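You operate a simulated robot arm through the tools that you are given. There is no shell and no other tool. Be economical: measure what you need, move in short steps, check, and stop when the job is done.

You are at the controls of a simulated robot arm. One attempt, no reset.

TASK
Fetch the cap box and set it on the drip pan.
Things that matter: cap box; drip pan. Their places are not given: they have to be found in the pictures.

Only the result counts: the job must be done as asked and must still hold three seconds after the hand-in. Knocking over, shifting, dropping, spilling or breaking anything else fails it. Lids that push on must go on centred and level and be pressed home; caps that screw on are set level and turned clockwise until they are tight.

THE ROBOT
A 7-joint arm with a two-finger parallel gripper, fixed in place. Base frame: the origin is at the foot of the arm, x ahead of it, y to its left, z up; the work surface is at about z = 90.3. Units: cm, degrees, N and s.
With the tool pointing down near the work surface it reaches from about 24 to 68 cm from the base axis. Its first joint turns from -66.0 to 66.0 degrees. Payload 2.4 kg.
The tool frame sits at the grasp point between the pads (the TCP): z along the fingers, y along the line on which they close. The tips reach 3 cm beyond it. The gripper opens to 9.4 cm. The fingers are 2.8 cm wide and 1 cm thick; the gripper's body (5 by 9.6 cm) begins 5.5 cm behind the TCP.
Orientation is told as [roll, pitch, yaw] about the base's x, y, z axes, in that order, counted from this pose: with the fingers straight down and closing along the base's y, the tool's x points along the base's -x, its y along +y and its z along -z.

THE INTERFACE
- The arm moves only by the tool drive_tool. Its arguments are lists of equal length, an entry for each row: "grip": the gripper command, from -1 (fully open) to 1 (shut), values between in proportion; "linear": the shift along the tool's x, y, z in units of 20 mm (1.0 is 20 mm), a list of three; "angular": the turn, a rotation vector about the tool's x, y, z in units of 6 degrees (1.0 is 6 degrees), a list of three. In form: {"grip": [grip, ...], "linear": [[x, y, z], ...], "angular": [[ax, ay, az], ...]}. A call has 1 to 20 rows; each row shifts and turns the commanded pose from where the row before left it, along the tool's axes as they then stand. A call with a number of a shift or a turn outside -1 to 1 is refused whole. A row lasts 0.2 s, in which the tool goes at most 5 cm and 8.6 degrees; a call with a longer step from one row to the next is refused whole, and so is a gripper value outside its range. A pose out of reach is approached as far as the arm can. The call stops where the force on the tool passes 40 N (or 10 N more than at its start, if that is more) or the arm is blocked; 0.2 s more then pass. Each finger travels about 15.3 cm/s and halts on what it meets, pressing with about 30 N; the grip force reading is that of the motor and also rises with nothing between the fingers. The clock runs only during rows and for 0.2 s after the last one: add rows that do not move to give the fingers time. It gives the time, the measured TCP pose, the force on the tool (base axes), the opening and the grip force at its end, in the units of the frame above (readings bear some noise), and new pictures: "views" is both (left out), scene, wrist or none.
- Cameras (640 x 400 px; columns grow to the right, rows downward): "scene" is fixed at [4.66, 47.87, 144.54]; the picture's right is [-0.68, -0.73, 0.00], its down [-0.40, 0.38, -0.83] and it looks along [0.61, -0.57, -0.55] (base axes); focal length 286 px, centre (320, 200). "wrist" rides on the gripper at [-3.7, 0, -5.8] in the tool frame; the picture's right is [0.00, -1.00, 0.00], its down [0.97, 0.00, -0.24] and it looks along [0.24, 0.00, 0.97] (tool axes); focal length 218 px, centre (320, 200).
- pixel_to_xyz(camera, pixels): there is no depth. For up to 12 entries [column, row, z] of the newest picture of that camera ("zoom" is the newest enlarged one), the place [x, y] in the base frame at which the ray of that pixel passes the height z, good to about 0.2 cm. No time passes.
- enlarge(camera, box): a new picture of the part [left, top, right, bottom] of that camera's present view, enlarged. No time passes.
- finish_job(): hands the job in; it is judged then, once.

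Go step by step. Measure first, check grasps and placings, and put right what went wrong. The budget is 60 turns and 120 pictures, counting those below and the enlarged ones. Unless the task says otherwise, let go and move clear before handing in, and close with one line.

The tools are called as a command line: name --argument value ..., lists and objects as JSON in quotes. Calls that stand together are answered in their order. drive_tool: Moves the arm, as the interface text tells. Its arguments: {"type":"object","properties":{"grip":{"type":"array"},"linear":{"type":"array"},"angular":{"type":"array"},"views":{"type":"string","enum":["both","scene","wrist","none"]}},"required":["grip","linear","angular"]} The other tools are called the same way: pixel_to_xyz (camera, pixels) gives the place at which the rays of pixels pass given heights; enlarge (camera, box) takes an enlarged picture of a part of a camera's view; finish_job () hands the job in.

At the start:

```text
time_s: 0.0
tcp_pos: [31.64, 11.88, 128.95]
tcp_rot: [0.0, 0.0, 0.1]
force: [0.3, 0.2, 0.2]
finger_gap: 9.41
finger_force: 0.0
```

scene: 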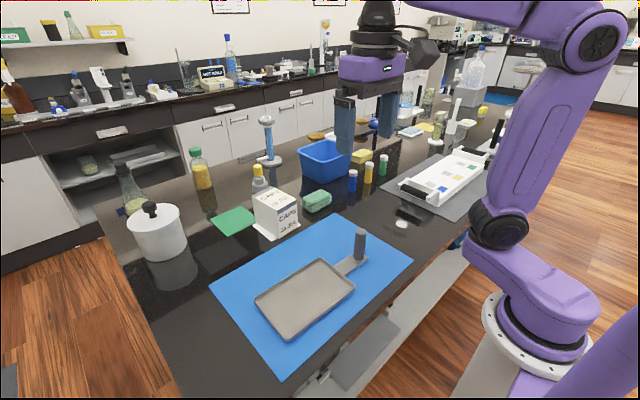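
wrist: 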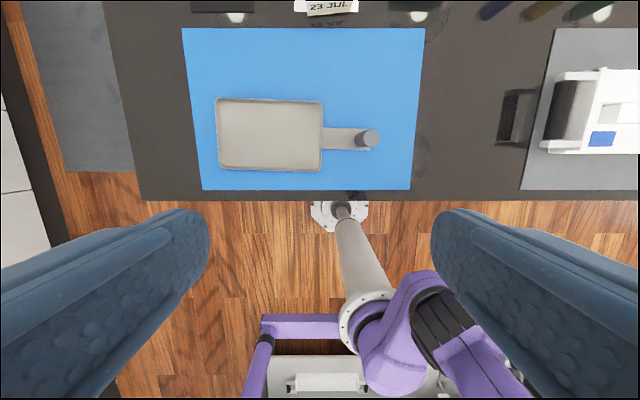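

The white "CAPS" box is near scene pixel (277,212) and the grey pan near (305,297), on the blue mat. I'll enlarge both to measure them.

enlarge --camera "scene" --box '[230, 150, 350, 250]'

enlarge --camera "scene" --box '[200, 210, 420, 390]'

pixel_to_xyz --camera "wrist" --pixels '[[216, 99, 91.3], [322, 102, 91.3], [217, 168, 91.3], [321, 170, 91.3], [368, 138, 95], [182, 28, 90.3], [424, 28, 90.3], [294, 12, 90.3], [358, 12, 90.3]]'

```text
4.00 times, centred on (290, 200) of scene
```

zoom: 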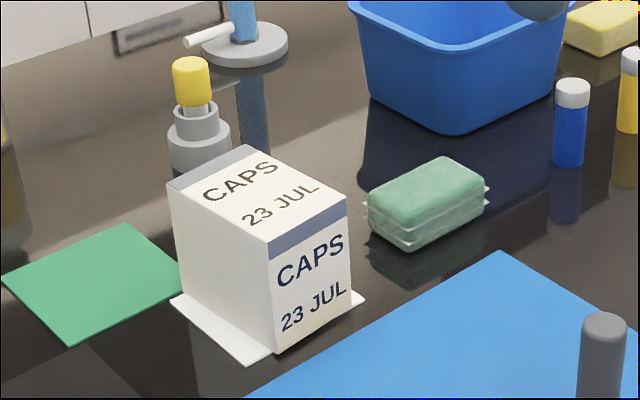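

```text
2.22 times, centred on (310, 300) of scene
```

zoom: 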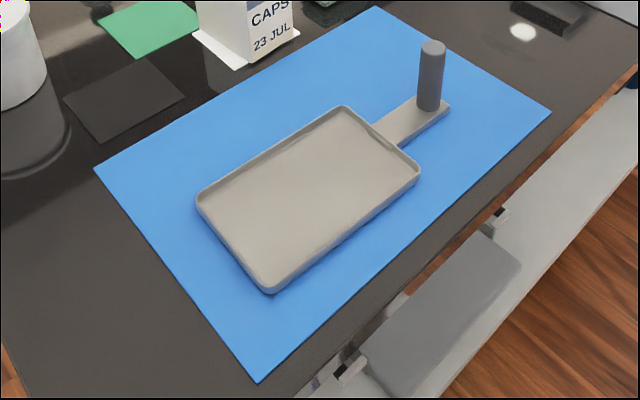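

```text
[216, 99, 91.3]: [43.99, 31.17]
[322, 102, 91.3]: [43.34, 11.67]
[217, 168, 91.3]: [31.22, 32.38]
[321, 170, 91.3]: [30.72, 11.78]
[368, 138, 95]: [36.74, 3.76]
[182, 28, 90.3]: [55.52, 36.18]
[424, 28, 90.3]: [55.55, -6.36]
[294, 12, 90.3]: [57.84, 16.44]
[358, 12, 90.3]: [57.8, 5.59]
```

The box stands on a white card with a green sponge and a bottle nearby. I'll project its corners at several heights.

pixel_to_xyz --camera "scene" --pixels '[[279.5, 238, 90.5], [297.5, 225.5, 90.5], [255, 223, 90.5], [277, 212.5, 100], [252, 195.75, 100], [271.25, 186.75, 100], [296.5, 199.25, 100], [277, 212.5, 98], [252, 195.75, 98], [271.25, 186.75, 98], [296.5, 199.25, 98], [321, 197, 92]]'

```text
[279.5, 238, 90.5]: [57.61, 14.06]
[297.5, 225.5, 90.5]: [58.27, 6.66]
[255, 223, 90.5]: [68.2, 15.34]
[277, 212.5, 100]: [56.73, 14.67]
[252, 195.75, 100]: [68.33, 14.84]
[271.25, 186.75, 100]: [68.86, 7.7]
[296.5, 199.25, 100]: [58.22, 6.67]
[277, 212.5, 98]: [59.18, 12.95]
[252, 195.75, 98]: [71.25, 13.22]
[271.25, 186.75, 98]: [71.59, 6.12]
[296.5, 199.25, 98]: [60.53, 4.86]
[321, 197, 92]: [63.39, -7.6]
```

The box spans about x 57.5–68.5, y 6.8–14.4, with its top at about 99.4, so I can grip it across y. I'll move in high and look from the wrist.

drive_tool --grip '[-1, -1, -1, -1, -1, -1, -1, -1, -1, -1, -1, -1, -1, -1]' --linear '[[-1, 0, 0.6], [-1, 0, 0.6], [-1, 0, 0.6], [-1, 0, 0.6], [-1, 0, 0.6], [-1, 0, 0.6], [-1, 0, 0.6], [-1, 0, 0.6], [-1, -0.1, 0.6], [-1, -0.1, 0.6], [-1, -0.1, 0.6], [-1, -0.1, 0], [-1, -0.1, 0], [0, 0, 0]]' --angular '[[0, 0, 0], [0, 0, 0], [0, 0, 0], [0, 0, 0], [0, 0, 0], [0, 0, 0], [0, 0, 0], [0, 0, 0], [0, 0, 0], [0, 0, 0], [0, 0, 0], [0, 0, 0], [0, 0, 0], [0, 0, 0]]'

```text
time_s: 3.0
tcp_pos: [57.66, 10.96, 115.72]
tcp_rot: [0.0, 0.0, 0.0]
force: [-0.1, 0.8, -2.0]
finger_gap: 9.38
finger_force: 0.0
```

scene: 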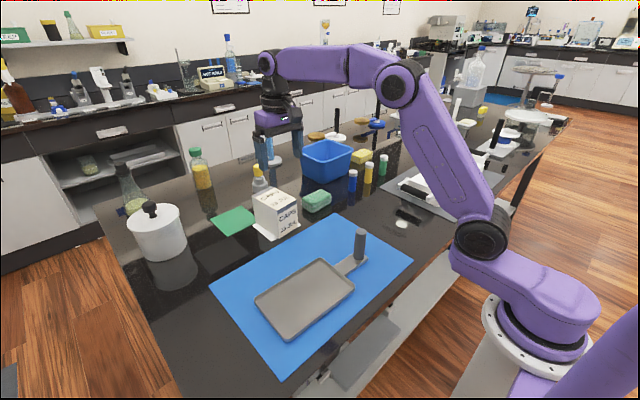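
wrist: 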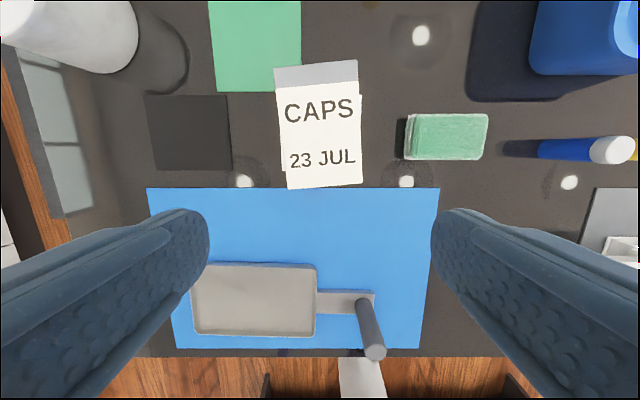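

The box top now shows clearly at wrist pixels (274,67), (357,60), (362,183) and (288,190). I'll measure those corners and the sponge.

pixel_to_xyz --camera "wrist" --pixels '[[274, 67, 99.5], [357, 60, 99.5], [362, 183, 99.5], [288, 190, 99.5], [404, 160, 91], [412, 114, 93], [192, 270, 91.3], [316, 268, 91.3], [197, 334, 91.3], [313, 338, 91.3]]'

enlarge --camera "wrist" --box '[230, 30, 430, 210]'

```text
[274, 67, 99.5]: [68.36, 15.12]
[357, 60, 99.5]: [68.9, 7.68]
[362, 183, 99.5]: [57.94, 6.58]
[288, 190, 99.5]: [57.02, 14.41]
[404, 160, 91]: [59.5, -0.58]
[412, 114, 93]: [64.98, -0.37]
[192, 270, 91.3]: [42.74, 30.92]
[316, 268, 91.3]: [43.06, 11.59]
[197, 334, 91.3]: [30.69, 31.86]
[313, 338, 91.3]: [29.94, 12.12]
```

```text
2.22 times, centred on (330, 120) of wrist
```

zoom: 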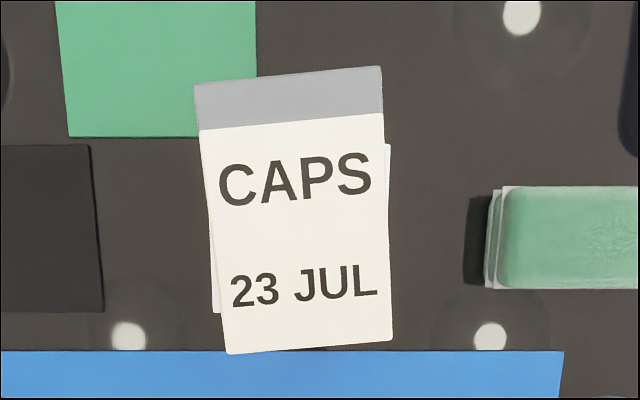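

The box centre is about (63.05, 10.95), yawed about +5°, and about 7.6 cm wide. I'll align above it and check before going down.

drive_tool --grip '[-1, -1, -1, -1, -1, -1]' --linear '[[-1, 0, 0.8], [-1, 0, 0.8], [-0.7, 0, 0.8], [0, 0, 0.8], [0, 0, 0.6], [0, 0, 0]]' --angular '[[0, 0, 0], [0, 0, 0], [0, 0, 0], [0, 0, -0.85], [0, 0, 0], [0, 0, 0]]'

```text
time_s: 4.4
tcp_pos: [63.15, 11.06, 108.05]
tcp_rot: [0.1, 0.0, 5.1]
force: [0.6, -0.2, 0.2]
finger_gap: 9.4
finger_force: 0.0
```

scene: 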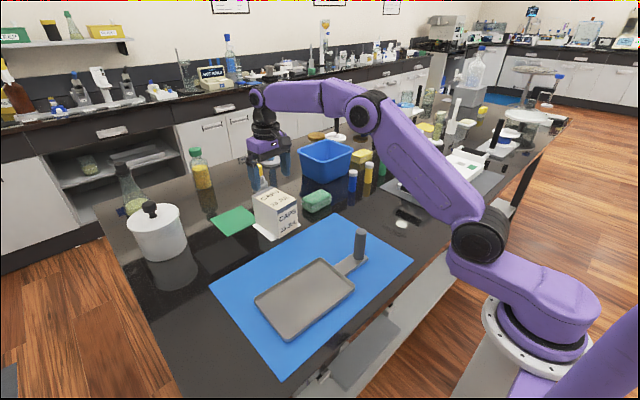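
wrist: 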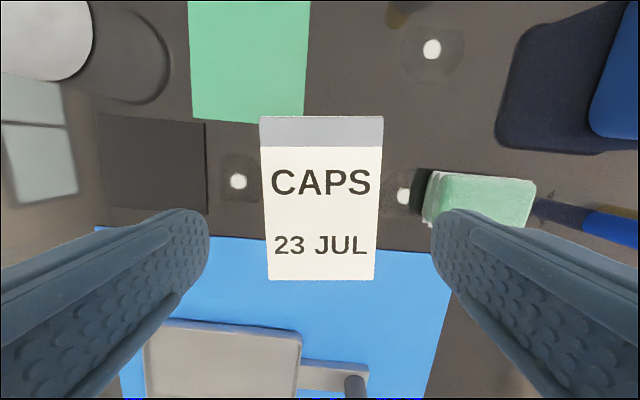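

The box is centred and square in the wrist view, at columns 260–383. I'll check its corners once more.

pixel_to_xyz --camera "wrist" --pixels '[[260, 117, 99.5], [383, 116, 99.5], [375, 280, 99.5], [268, 281, 99.5]]'

```text
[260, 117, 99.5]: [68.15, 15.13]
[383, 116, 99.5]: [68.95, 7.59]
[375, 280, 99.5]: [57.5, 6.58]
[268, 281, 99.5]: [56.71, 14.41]
```

The centre is confirmed at about (62.8, 10.9). Next I'll descend about 12 cm, straddling the box.

drive_tool --grip '[-1, -1, -1, -1, -1, -1, -1, -1, -1]' --linear '[[0.1, -0.05, 0.8], [0, 0, 0.8], [0, 0, 0.8], [0, 0, 0.8], [0, 0, 0.8], [0, 0, 0.8], [0, 0, 0.8], [0, 0, 0.5], [0, 0, 0]]' --angular '[[0, 0, 0], [0, 0, 0], [0, 0, 0], [0, 0, 0], [0, 0, 0], [0, 0, 0], [0, 0, 0], [0, 0, 0], [0, 0, 0]]'

```text
time_s: 6.4
tcp_pos: [62.95, 10.92, 96.01]
tcp_rot: [0.0, 0.0, 5.1]
force: [0.4, 0.1, -0.1]
finger_gap: 9.42
finger_force: 0.1
```

scene: 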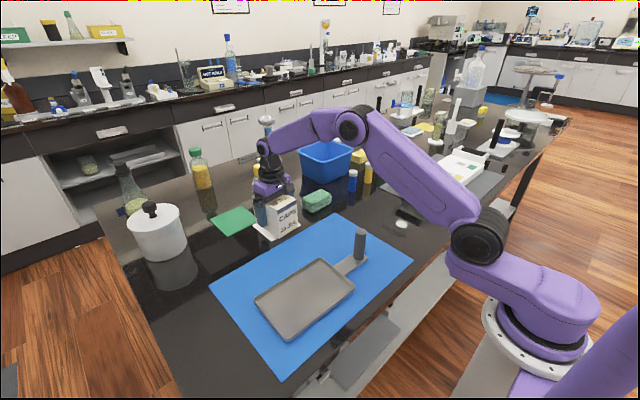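
wrist: 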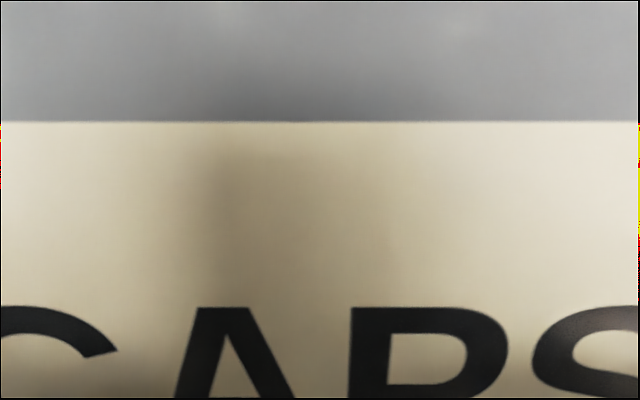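

There was no contact and the fingers straddle the box. I'll close the gripper.

drive_tool --grip '[0.2, 0.6, 1, 1, 1]' --linear '[[0, 0, 0], [0, 0, 0], [0, 0, 0], [0, 0, 0], [0, 0, 0]]' --angular '[[0, 0, 0], [0, 0, 0], [0, 0, 0], [0, 0, 0], [0, 0, 0]]' --views "none"

drive_tool --grip '[1, 1, 1, 1]' --linear '[[0, 0, -0.3], [0, 0, -0.4], [0, 0, -0.4], [0, 0, 0]]' --angular '[[0, 0, 0], [0, 0, 0], [0, 0, 0], [0, 0, 0]]' --views "scene"

```text
time_s: 7.6
tcp_pos: [62.99, 10.96, 95.86]
tcp_rot: [0.0, 0.0, 5.0]
force: [-0.6, -0.4, -0.5]
finger_gap: 7.92
finger_force: 29.6
```

```text
time_s: 8.6
tcp_pos: [62.94, 10.8, 98.16]
tcp_rot: [-0.1, 0.0, 5.1]
force: [0.1, 0.2, -2.2]
finger_gap: 7.9
finger_force: 30.3
```

scene: 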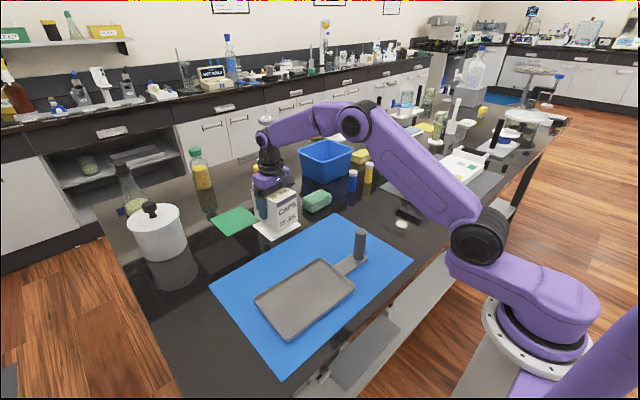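

enlarge --camera "scene" --box '[220, 140, 350, 250]'

```text
3.64 times, centred on (285, 195) of scene
```

zoom: 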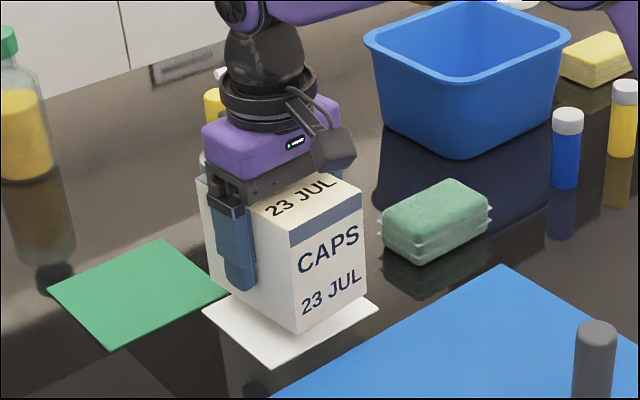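

The box is held level, about 2.3 cm up, and the card stayed in place. I'll raise it, square it, and carry it to the pan centre at about (37, 21.7).

drive_tool --grip '[1, 1, 1, 1, 1, 1]' --linear '[[0, 0, -0.8], [0, 0, -1], [0, 0, -1], [0, 0, -1], [0, 0, -1], [0, 0, 0]]' --angular '[[0, 0, 0], [0, 0, 0], [0, 0, 0], [0, 0, 0.4], [0, 0, 0.44], [0, 0, 0]]' --views "none"

drive_tool --grip '[1, 1, 1, 1, 1, 1, 1, 1, 1, 1, 1, 1, 1, 1, 1, 1]' --linear '[[0.5, 0.2, 0], [0.8, 0.35, 0], [0.9, 0.38, 0], [0.9, 0.38, 0], [0.9, 0.38, 0], [0.9, 0.38, 0], [0.9, 0.38, 0], [0.9, 0.38, 0], [0.9, 0.38, 0], [0.9, 0.38, 0], [0.9, 0.38, 0], [0.9, 0.38, 0], [0.9, 0.38, 0], [0.9, 0.38, 0], [0.8, 0.3, 0], [0, 0, 0]]' --angular '[[0, 0, 0], [0, 0, 0], [0, 0, 0], [0, 0, 0], [0, 0, 0], [0, 0, 0], [0, 0, 0], [0, 0, 0], [0, 0, 0], [0, 0, 0], [0, 0, 0], [0, 0, 0], [0, 0, 0], [0, 0, 0], [0, 0, 0], [0, 0, 0]]'

```text
time_s: 10.0
tcp_pos: [62.94, 10.95, 107.85]
tcp_rot: [0.0, -0.1, 0.0]
force: [0.1, 0.5, -1.3]
finger_gap: 7.94
finger_force: 30.1
```

```text
time_s: 13.4
tcp_pos: [37.06, 21.74, 107.84]
tcp_rot: [0.0, -0.1, 0.0]
force: [0.0, 0.1, -2.6]
finger_gap: 7.92
finger_force: 29.4
```

scene: 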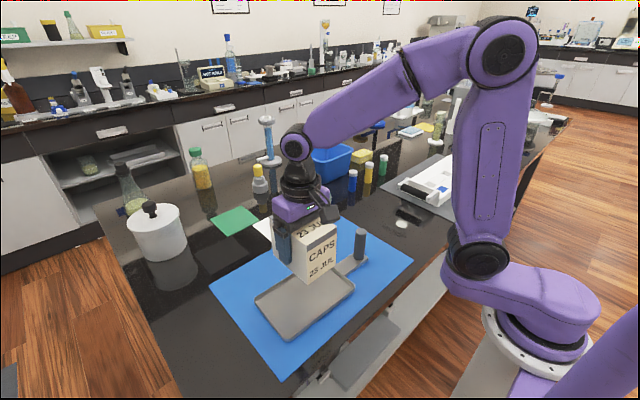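
wrist: 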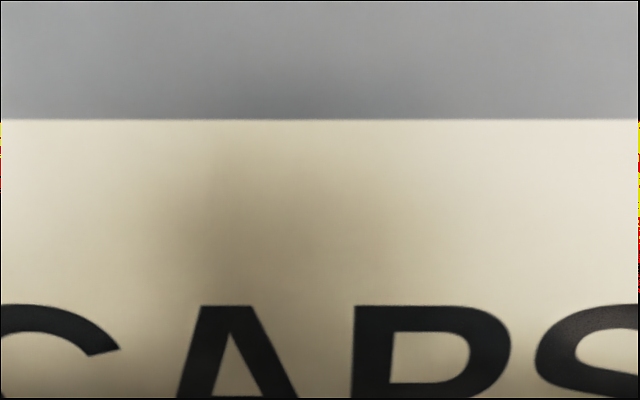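

The box is now over the pan. I'll cross-check the pan corners from the scene camera.

pixel_to_xyz --camera "scene" --pixels '[[255, 299, 91.8], [320, 259, 91.8], [355, 287, 91.8], [287.5, 339, 91.8]]'

enlarge --camera "scene" --box '[230, 200, 390, 350]'

```text
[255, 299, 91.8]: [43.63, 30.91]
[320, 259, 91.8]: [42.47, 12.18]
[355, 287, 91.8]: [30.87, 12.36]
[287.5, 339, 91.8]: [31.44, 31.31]
```

```text
2.67 times, centred on (310, 275) of scene
```

zoom: 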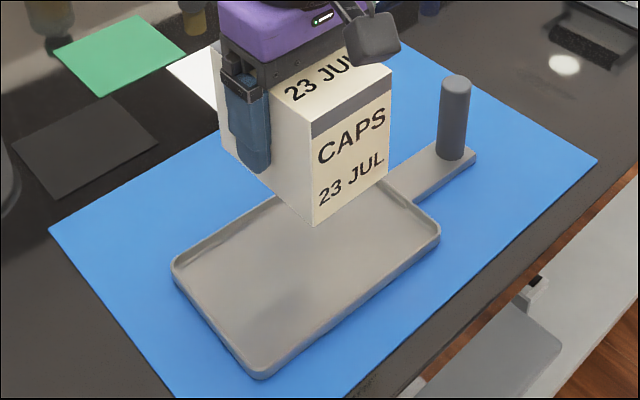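

The pan interior is only about 11.5 cm in x, too tight for the 11.3 cm box length, but about 19 cm in y. I'll turn the box about 88° so its long side lies along the pan.

drive_tool --grip '[1, 1, 1, 1, 1, 1, 1, 1, 1, 1, 1, 1, 1, 1, 1, 1, 1]' --linear '[[0, 0, 0], [0, 0, 0], [0, 0, 0], [0, 0, 0], [0, 0, 0], [0, 0, 0], [0, 0, 0], [0, 0, 0], [0, 0, 0], [0, 0, 0], [0, 0, 0], [0, 0, 0], [0, 0, 0], [0, 0, 0], [0, 0, 0], [0, 0, 0], [0, 0, 0]]' --angular '[[0, 0, -0.5], [0, 0, -0.97], [0, 0, -1], [0, 0, -1], [0, 0, -1], [0, 0, -1], [0, 0, -1], [0, 0, -1], [0, 0, -1], [0, 0, -1], [0, 0, -1], [0, 0, -1], [0, 0, -1], [0, 0, -1], [0, 0, -0.7], [0, 0, -0.5], [0, 0, 0]]' --views "scene"

```text
time_s: 17.0
tcp_pos: [37.16, 21.8, 107.68]
tcp_rot: [0.1, 0.0, 88.1]
force: [-0.2, -0.6, -1.6]
finger_gap: 7.94
finger_force: 29.7
```

scene: 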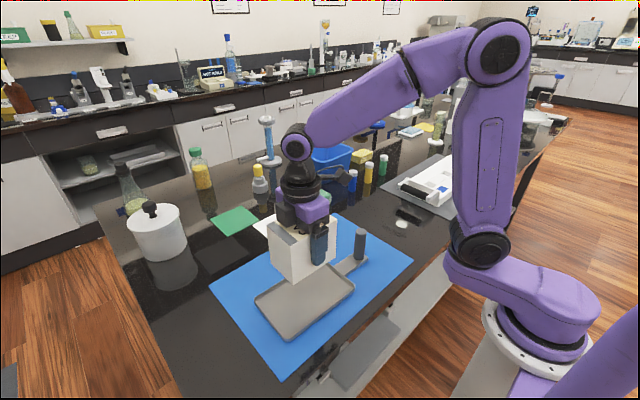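

Yaw is 88° and the box is above the pan. I'll lower it to just above the floor of the pan.

drive_tool --grip '[1, 1, 1, 1, 1, 1, 1, 1]' --linear '[[0, 0, 0.5], [0, 0, 0.8], [0, 0, 0.8], [0, 0, 0.8], [0, 0, 0.8], [0, 0, 0.7], [0, 0, 0.4], [0, 0, 0]]' --angular '[[0, 0, 0], [0, 0, 0], [0, 0, 0], [0, 0, 0], [0, 0, 0], [0, 0, 0], [0, 0, 0], [0, 0, 0]]' --views "none"

enlarge --camera "scene" --box '[230, 200, 390, 350]'

```text
time_s: 18.8
tcp_pos: [37.14, 21.83, 98.15]
tcp_rot: [-0.1, -0.1, 88.1]
force: [0.3, -0.6, -2.7]
finger_gap: 7.94
finger_force: 30.0
```

```text
2.67 times, centred on (310, 275) of scene
```

zoom: 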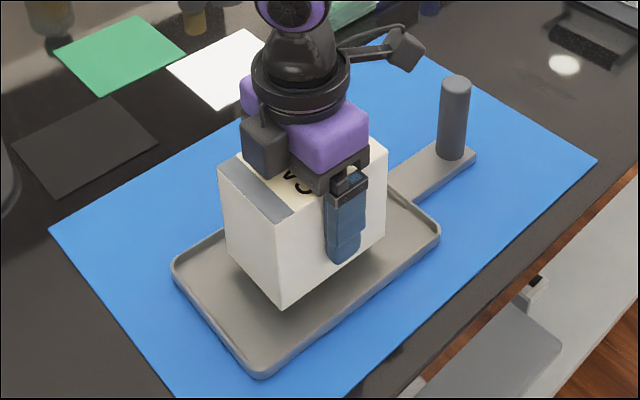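

The box is well inside the pan outline and hovering about 1.5 cm up. I'll lower it in small steps until it touches.

drive_tool --grip '[1, 1, 1, 1, 1, 1]' --linear '[[0, 0, 0.12], [0, 0, 0.12], [0, 0, 0.12], [0, 0, 0.1], [0, 0, 0.08], [0, 0, 0]]' --angular '[[0, 0, 0], [0, 0, 0], [0, 0, 0], [0, 0, 0], [0, 0, 0], [0, 0, 0]]' --views "none"

enlarge --camera "scene" --box '[260, 250, 340, 350]'

```text
time_s: 20.2
tcp_pos: [37.16, 21.61, 97.18]
tcp_rot: [0.0, 0.0, 88.0]
force: [0.5, -0.3, -2.2]
finger_gap: 7.96
finger_force: 29.7
```

```text
4.00 times, centred on (300, 300) of scene
```

zoom: 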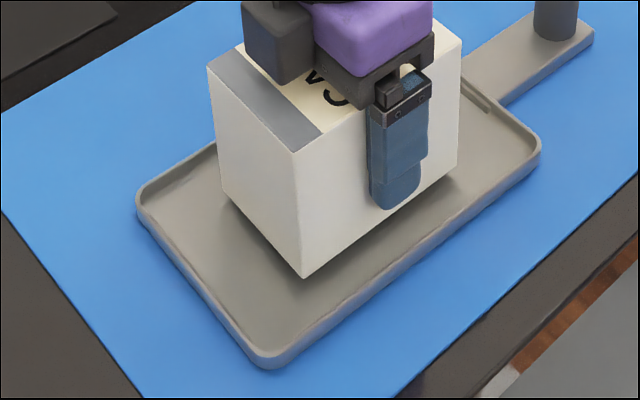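

There is no contact yet at z 97.18, and a small shadow gap is still visible. I'll continue in 1 mm steps.

drive_tool --grip '[1, 1, 1, 1, 1]' --linear '[[0, 0, 0.05], [0, 0, 0.05], [0, 0, 0.05], [0, 0, 0.05], [0, 0, 0]]' --angular '[[0, 0, 0], [0, 0, 0], [0, 0, 0], [0, 0, 0], [0, 0, 0]]' --views "none"

```text
time_s: 21.4
tcp_pos: [37.17, 21.73, 96.73]
tcp_rot: [0.0, 0.0, 88.0]
force: [0.2, 0.3, -1.9]
finger_gap: 7.91
finger_force: 29.3
```

drive_tool --grip '[1, 1, 1, 1, 1]' --linear '[[0, 0, 0.05], [0, 0, 0.05], [0, 0, 0.05], [0, 0, 0], [0, 0, 0]]' --angular '[[0, 0, 0], [0, 0, 0], [0, 0, 0], [0, 0, 0], [0, 0, 0]]' --views "none"

enlarge --camera "scene" --box '[260, 250, 340, 350]'

```text
time_s: 22.6
tcp_pos: [36.98, 21.76, 96.44]
tcp_rot: [0.0, 0.1, 88.0]
force: [0.6, -0.1, -1.8]
finger_gap: 7.9
finger_force: 29.5
```

```text
4.00 times, centred on (300, 300) of scene
```

zoom: 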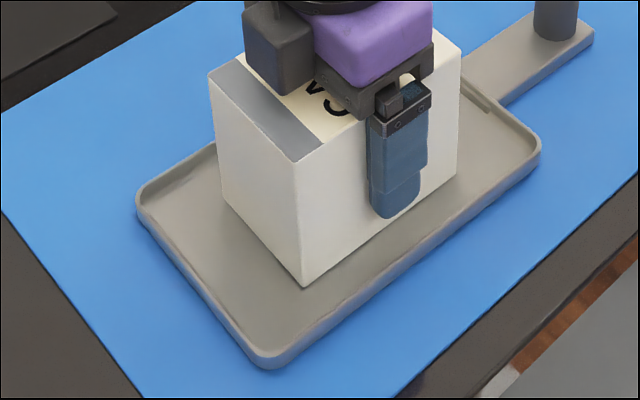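

The box is nearly touching. I'll take two more 1 mm steps.

drive_tool --grip '[1, 1, 1, 1]' --linear '[[0, 0, 0.05], [0, 0, 0.05], [0, 0, 0], [0, 0, 0]]' --angular '[[0, 0, 0], [0, 0, 0], [0, 0, 0], [0, 0, 0]]' --views "none"

```text
time_s: 23.6
tcp_pos: [37.07, 21.95, 96.3]
tcp_rot: [-0.1, -0.1, 87.9]
force: [-2.2, -4.4, 32.2]
finger_gap: 7.93
finger_force: 29.7
```

The reading is 32 N, so it has made contact. I'll ease up 1 mm and then open gradually.

drive_tool --grip '[1, 1, 1]' --linear '[[0, 0, -0.04], [0, 0, 0], [0, 0, 0]]' --angular '[[0, 0, 0], [0, 0, 0], [0, 0, 0]]' --views "none"

drive_tool --grip '[-0.75, -0.9, -1, -1, -1]' --linear '[[0, 0, 0], [0, 0, 0], [0, 0, 0], [0, 0, 0], [0, 0, 0]]' --angular '[[0, 0, 0], [0, 0, 0], [0, 0, 0], [0, 0, 0], [0, 0, 0]]' --views "scene"

```text
time_s: 24.4
tcp_pos: [37.13, 21.72, 96.2]
tcp_rot: [-0.2, -0.1, 88.1]
force: [1.3, 0.8, 12.9]
finger_gap: 7.92
finger_force: 30.1
```

```text
time_s: 25.6
tcp_pos: [37.18, 21.83, 96.07]
tcp_rot: [0.0, 0.0, 88.0]
force: [0.4, -0.6, -0.4]
finger_gap: 9.4
finger_force: 0.1
```

scene: 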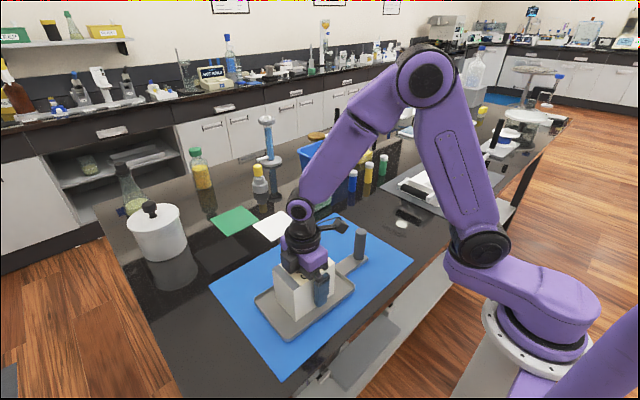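

The box is released, with the gap at 9.4 and no force. I'll withdraw straight up.

drive_tool --grip '[-1, -1, -1, -1, -1, -1, -1, -1, -1, -1, -1]' --linear '[[0, 0, -0.4], [0, 0, -0.6], [0, 0, -0.8], [0, 0, -1], [0, 0, -1], [0, 0, -1], [0, 0, -1], [0, 0, -1], [0, 0, -1], [0, 0, -1], [0, 0, 0]]' --angular '[[0, 0, 0], [0, 0, 0], [0, 0, 0], [0, 0, 0], [0, 0, 0], [0, 0, 0], [0, 0, 0], [0, 0, 0], [0, 0, 0], [0, 0, 0], [0, 0, 0]]'

enlarge --camera "scene" --box '[220, 200, 380, 350]'

```text
time_s: 28.0
tcp_pos: [37.07, 21.72, 113.8]
tcp_rot: [0.0, 0.0, 88.0]
force: [-0.6, 0.2, -0.1]
finger_gap: 9.4
finger_force: 0.0
```

scene: 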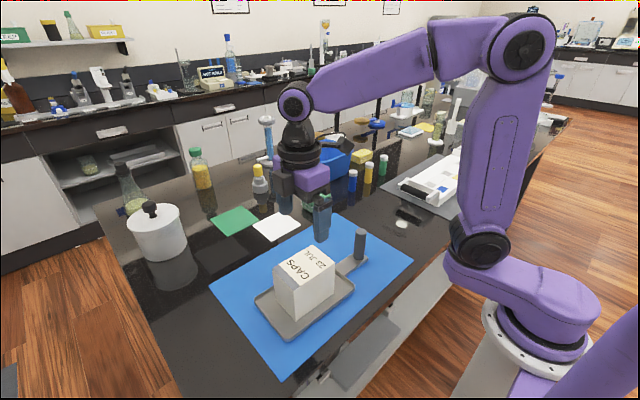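
wrist: 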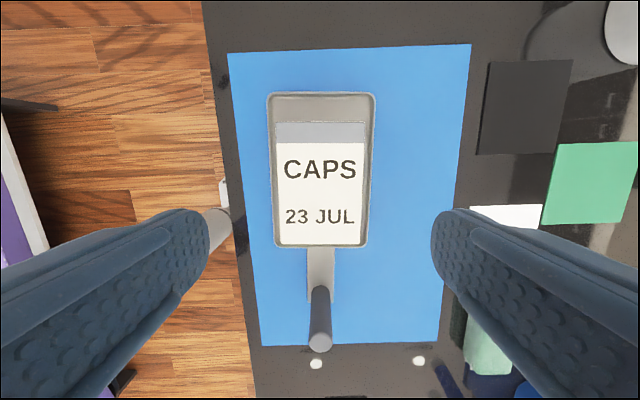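

```text
2.67 times, centred on (300, 275) of scene
```

zoom: 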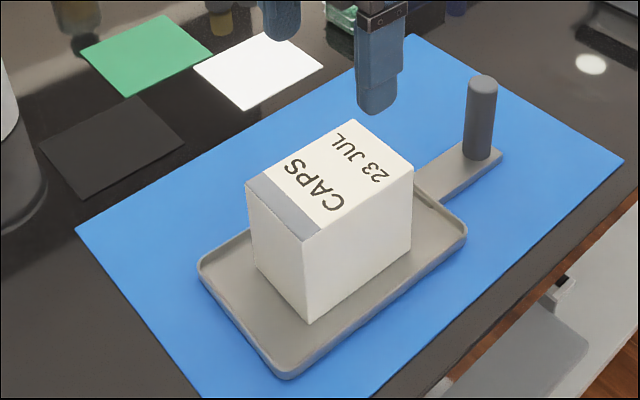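

The box stands flat inside the pan, the gripper is clear, and everything else looks undisturbed. I'm handing it in.

finish_job

```text
The job is handed in.
```

The cap box is standing level in the drip pan, the gripper is clear of it, and the job has been handed in.
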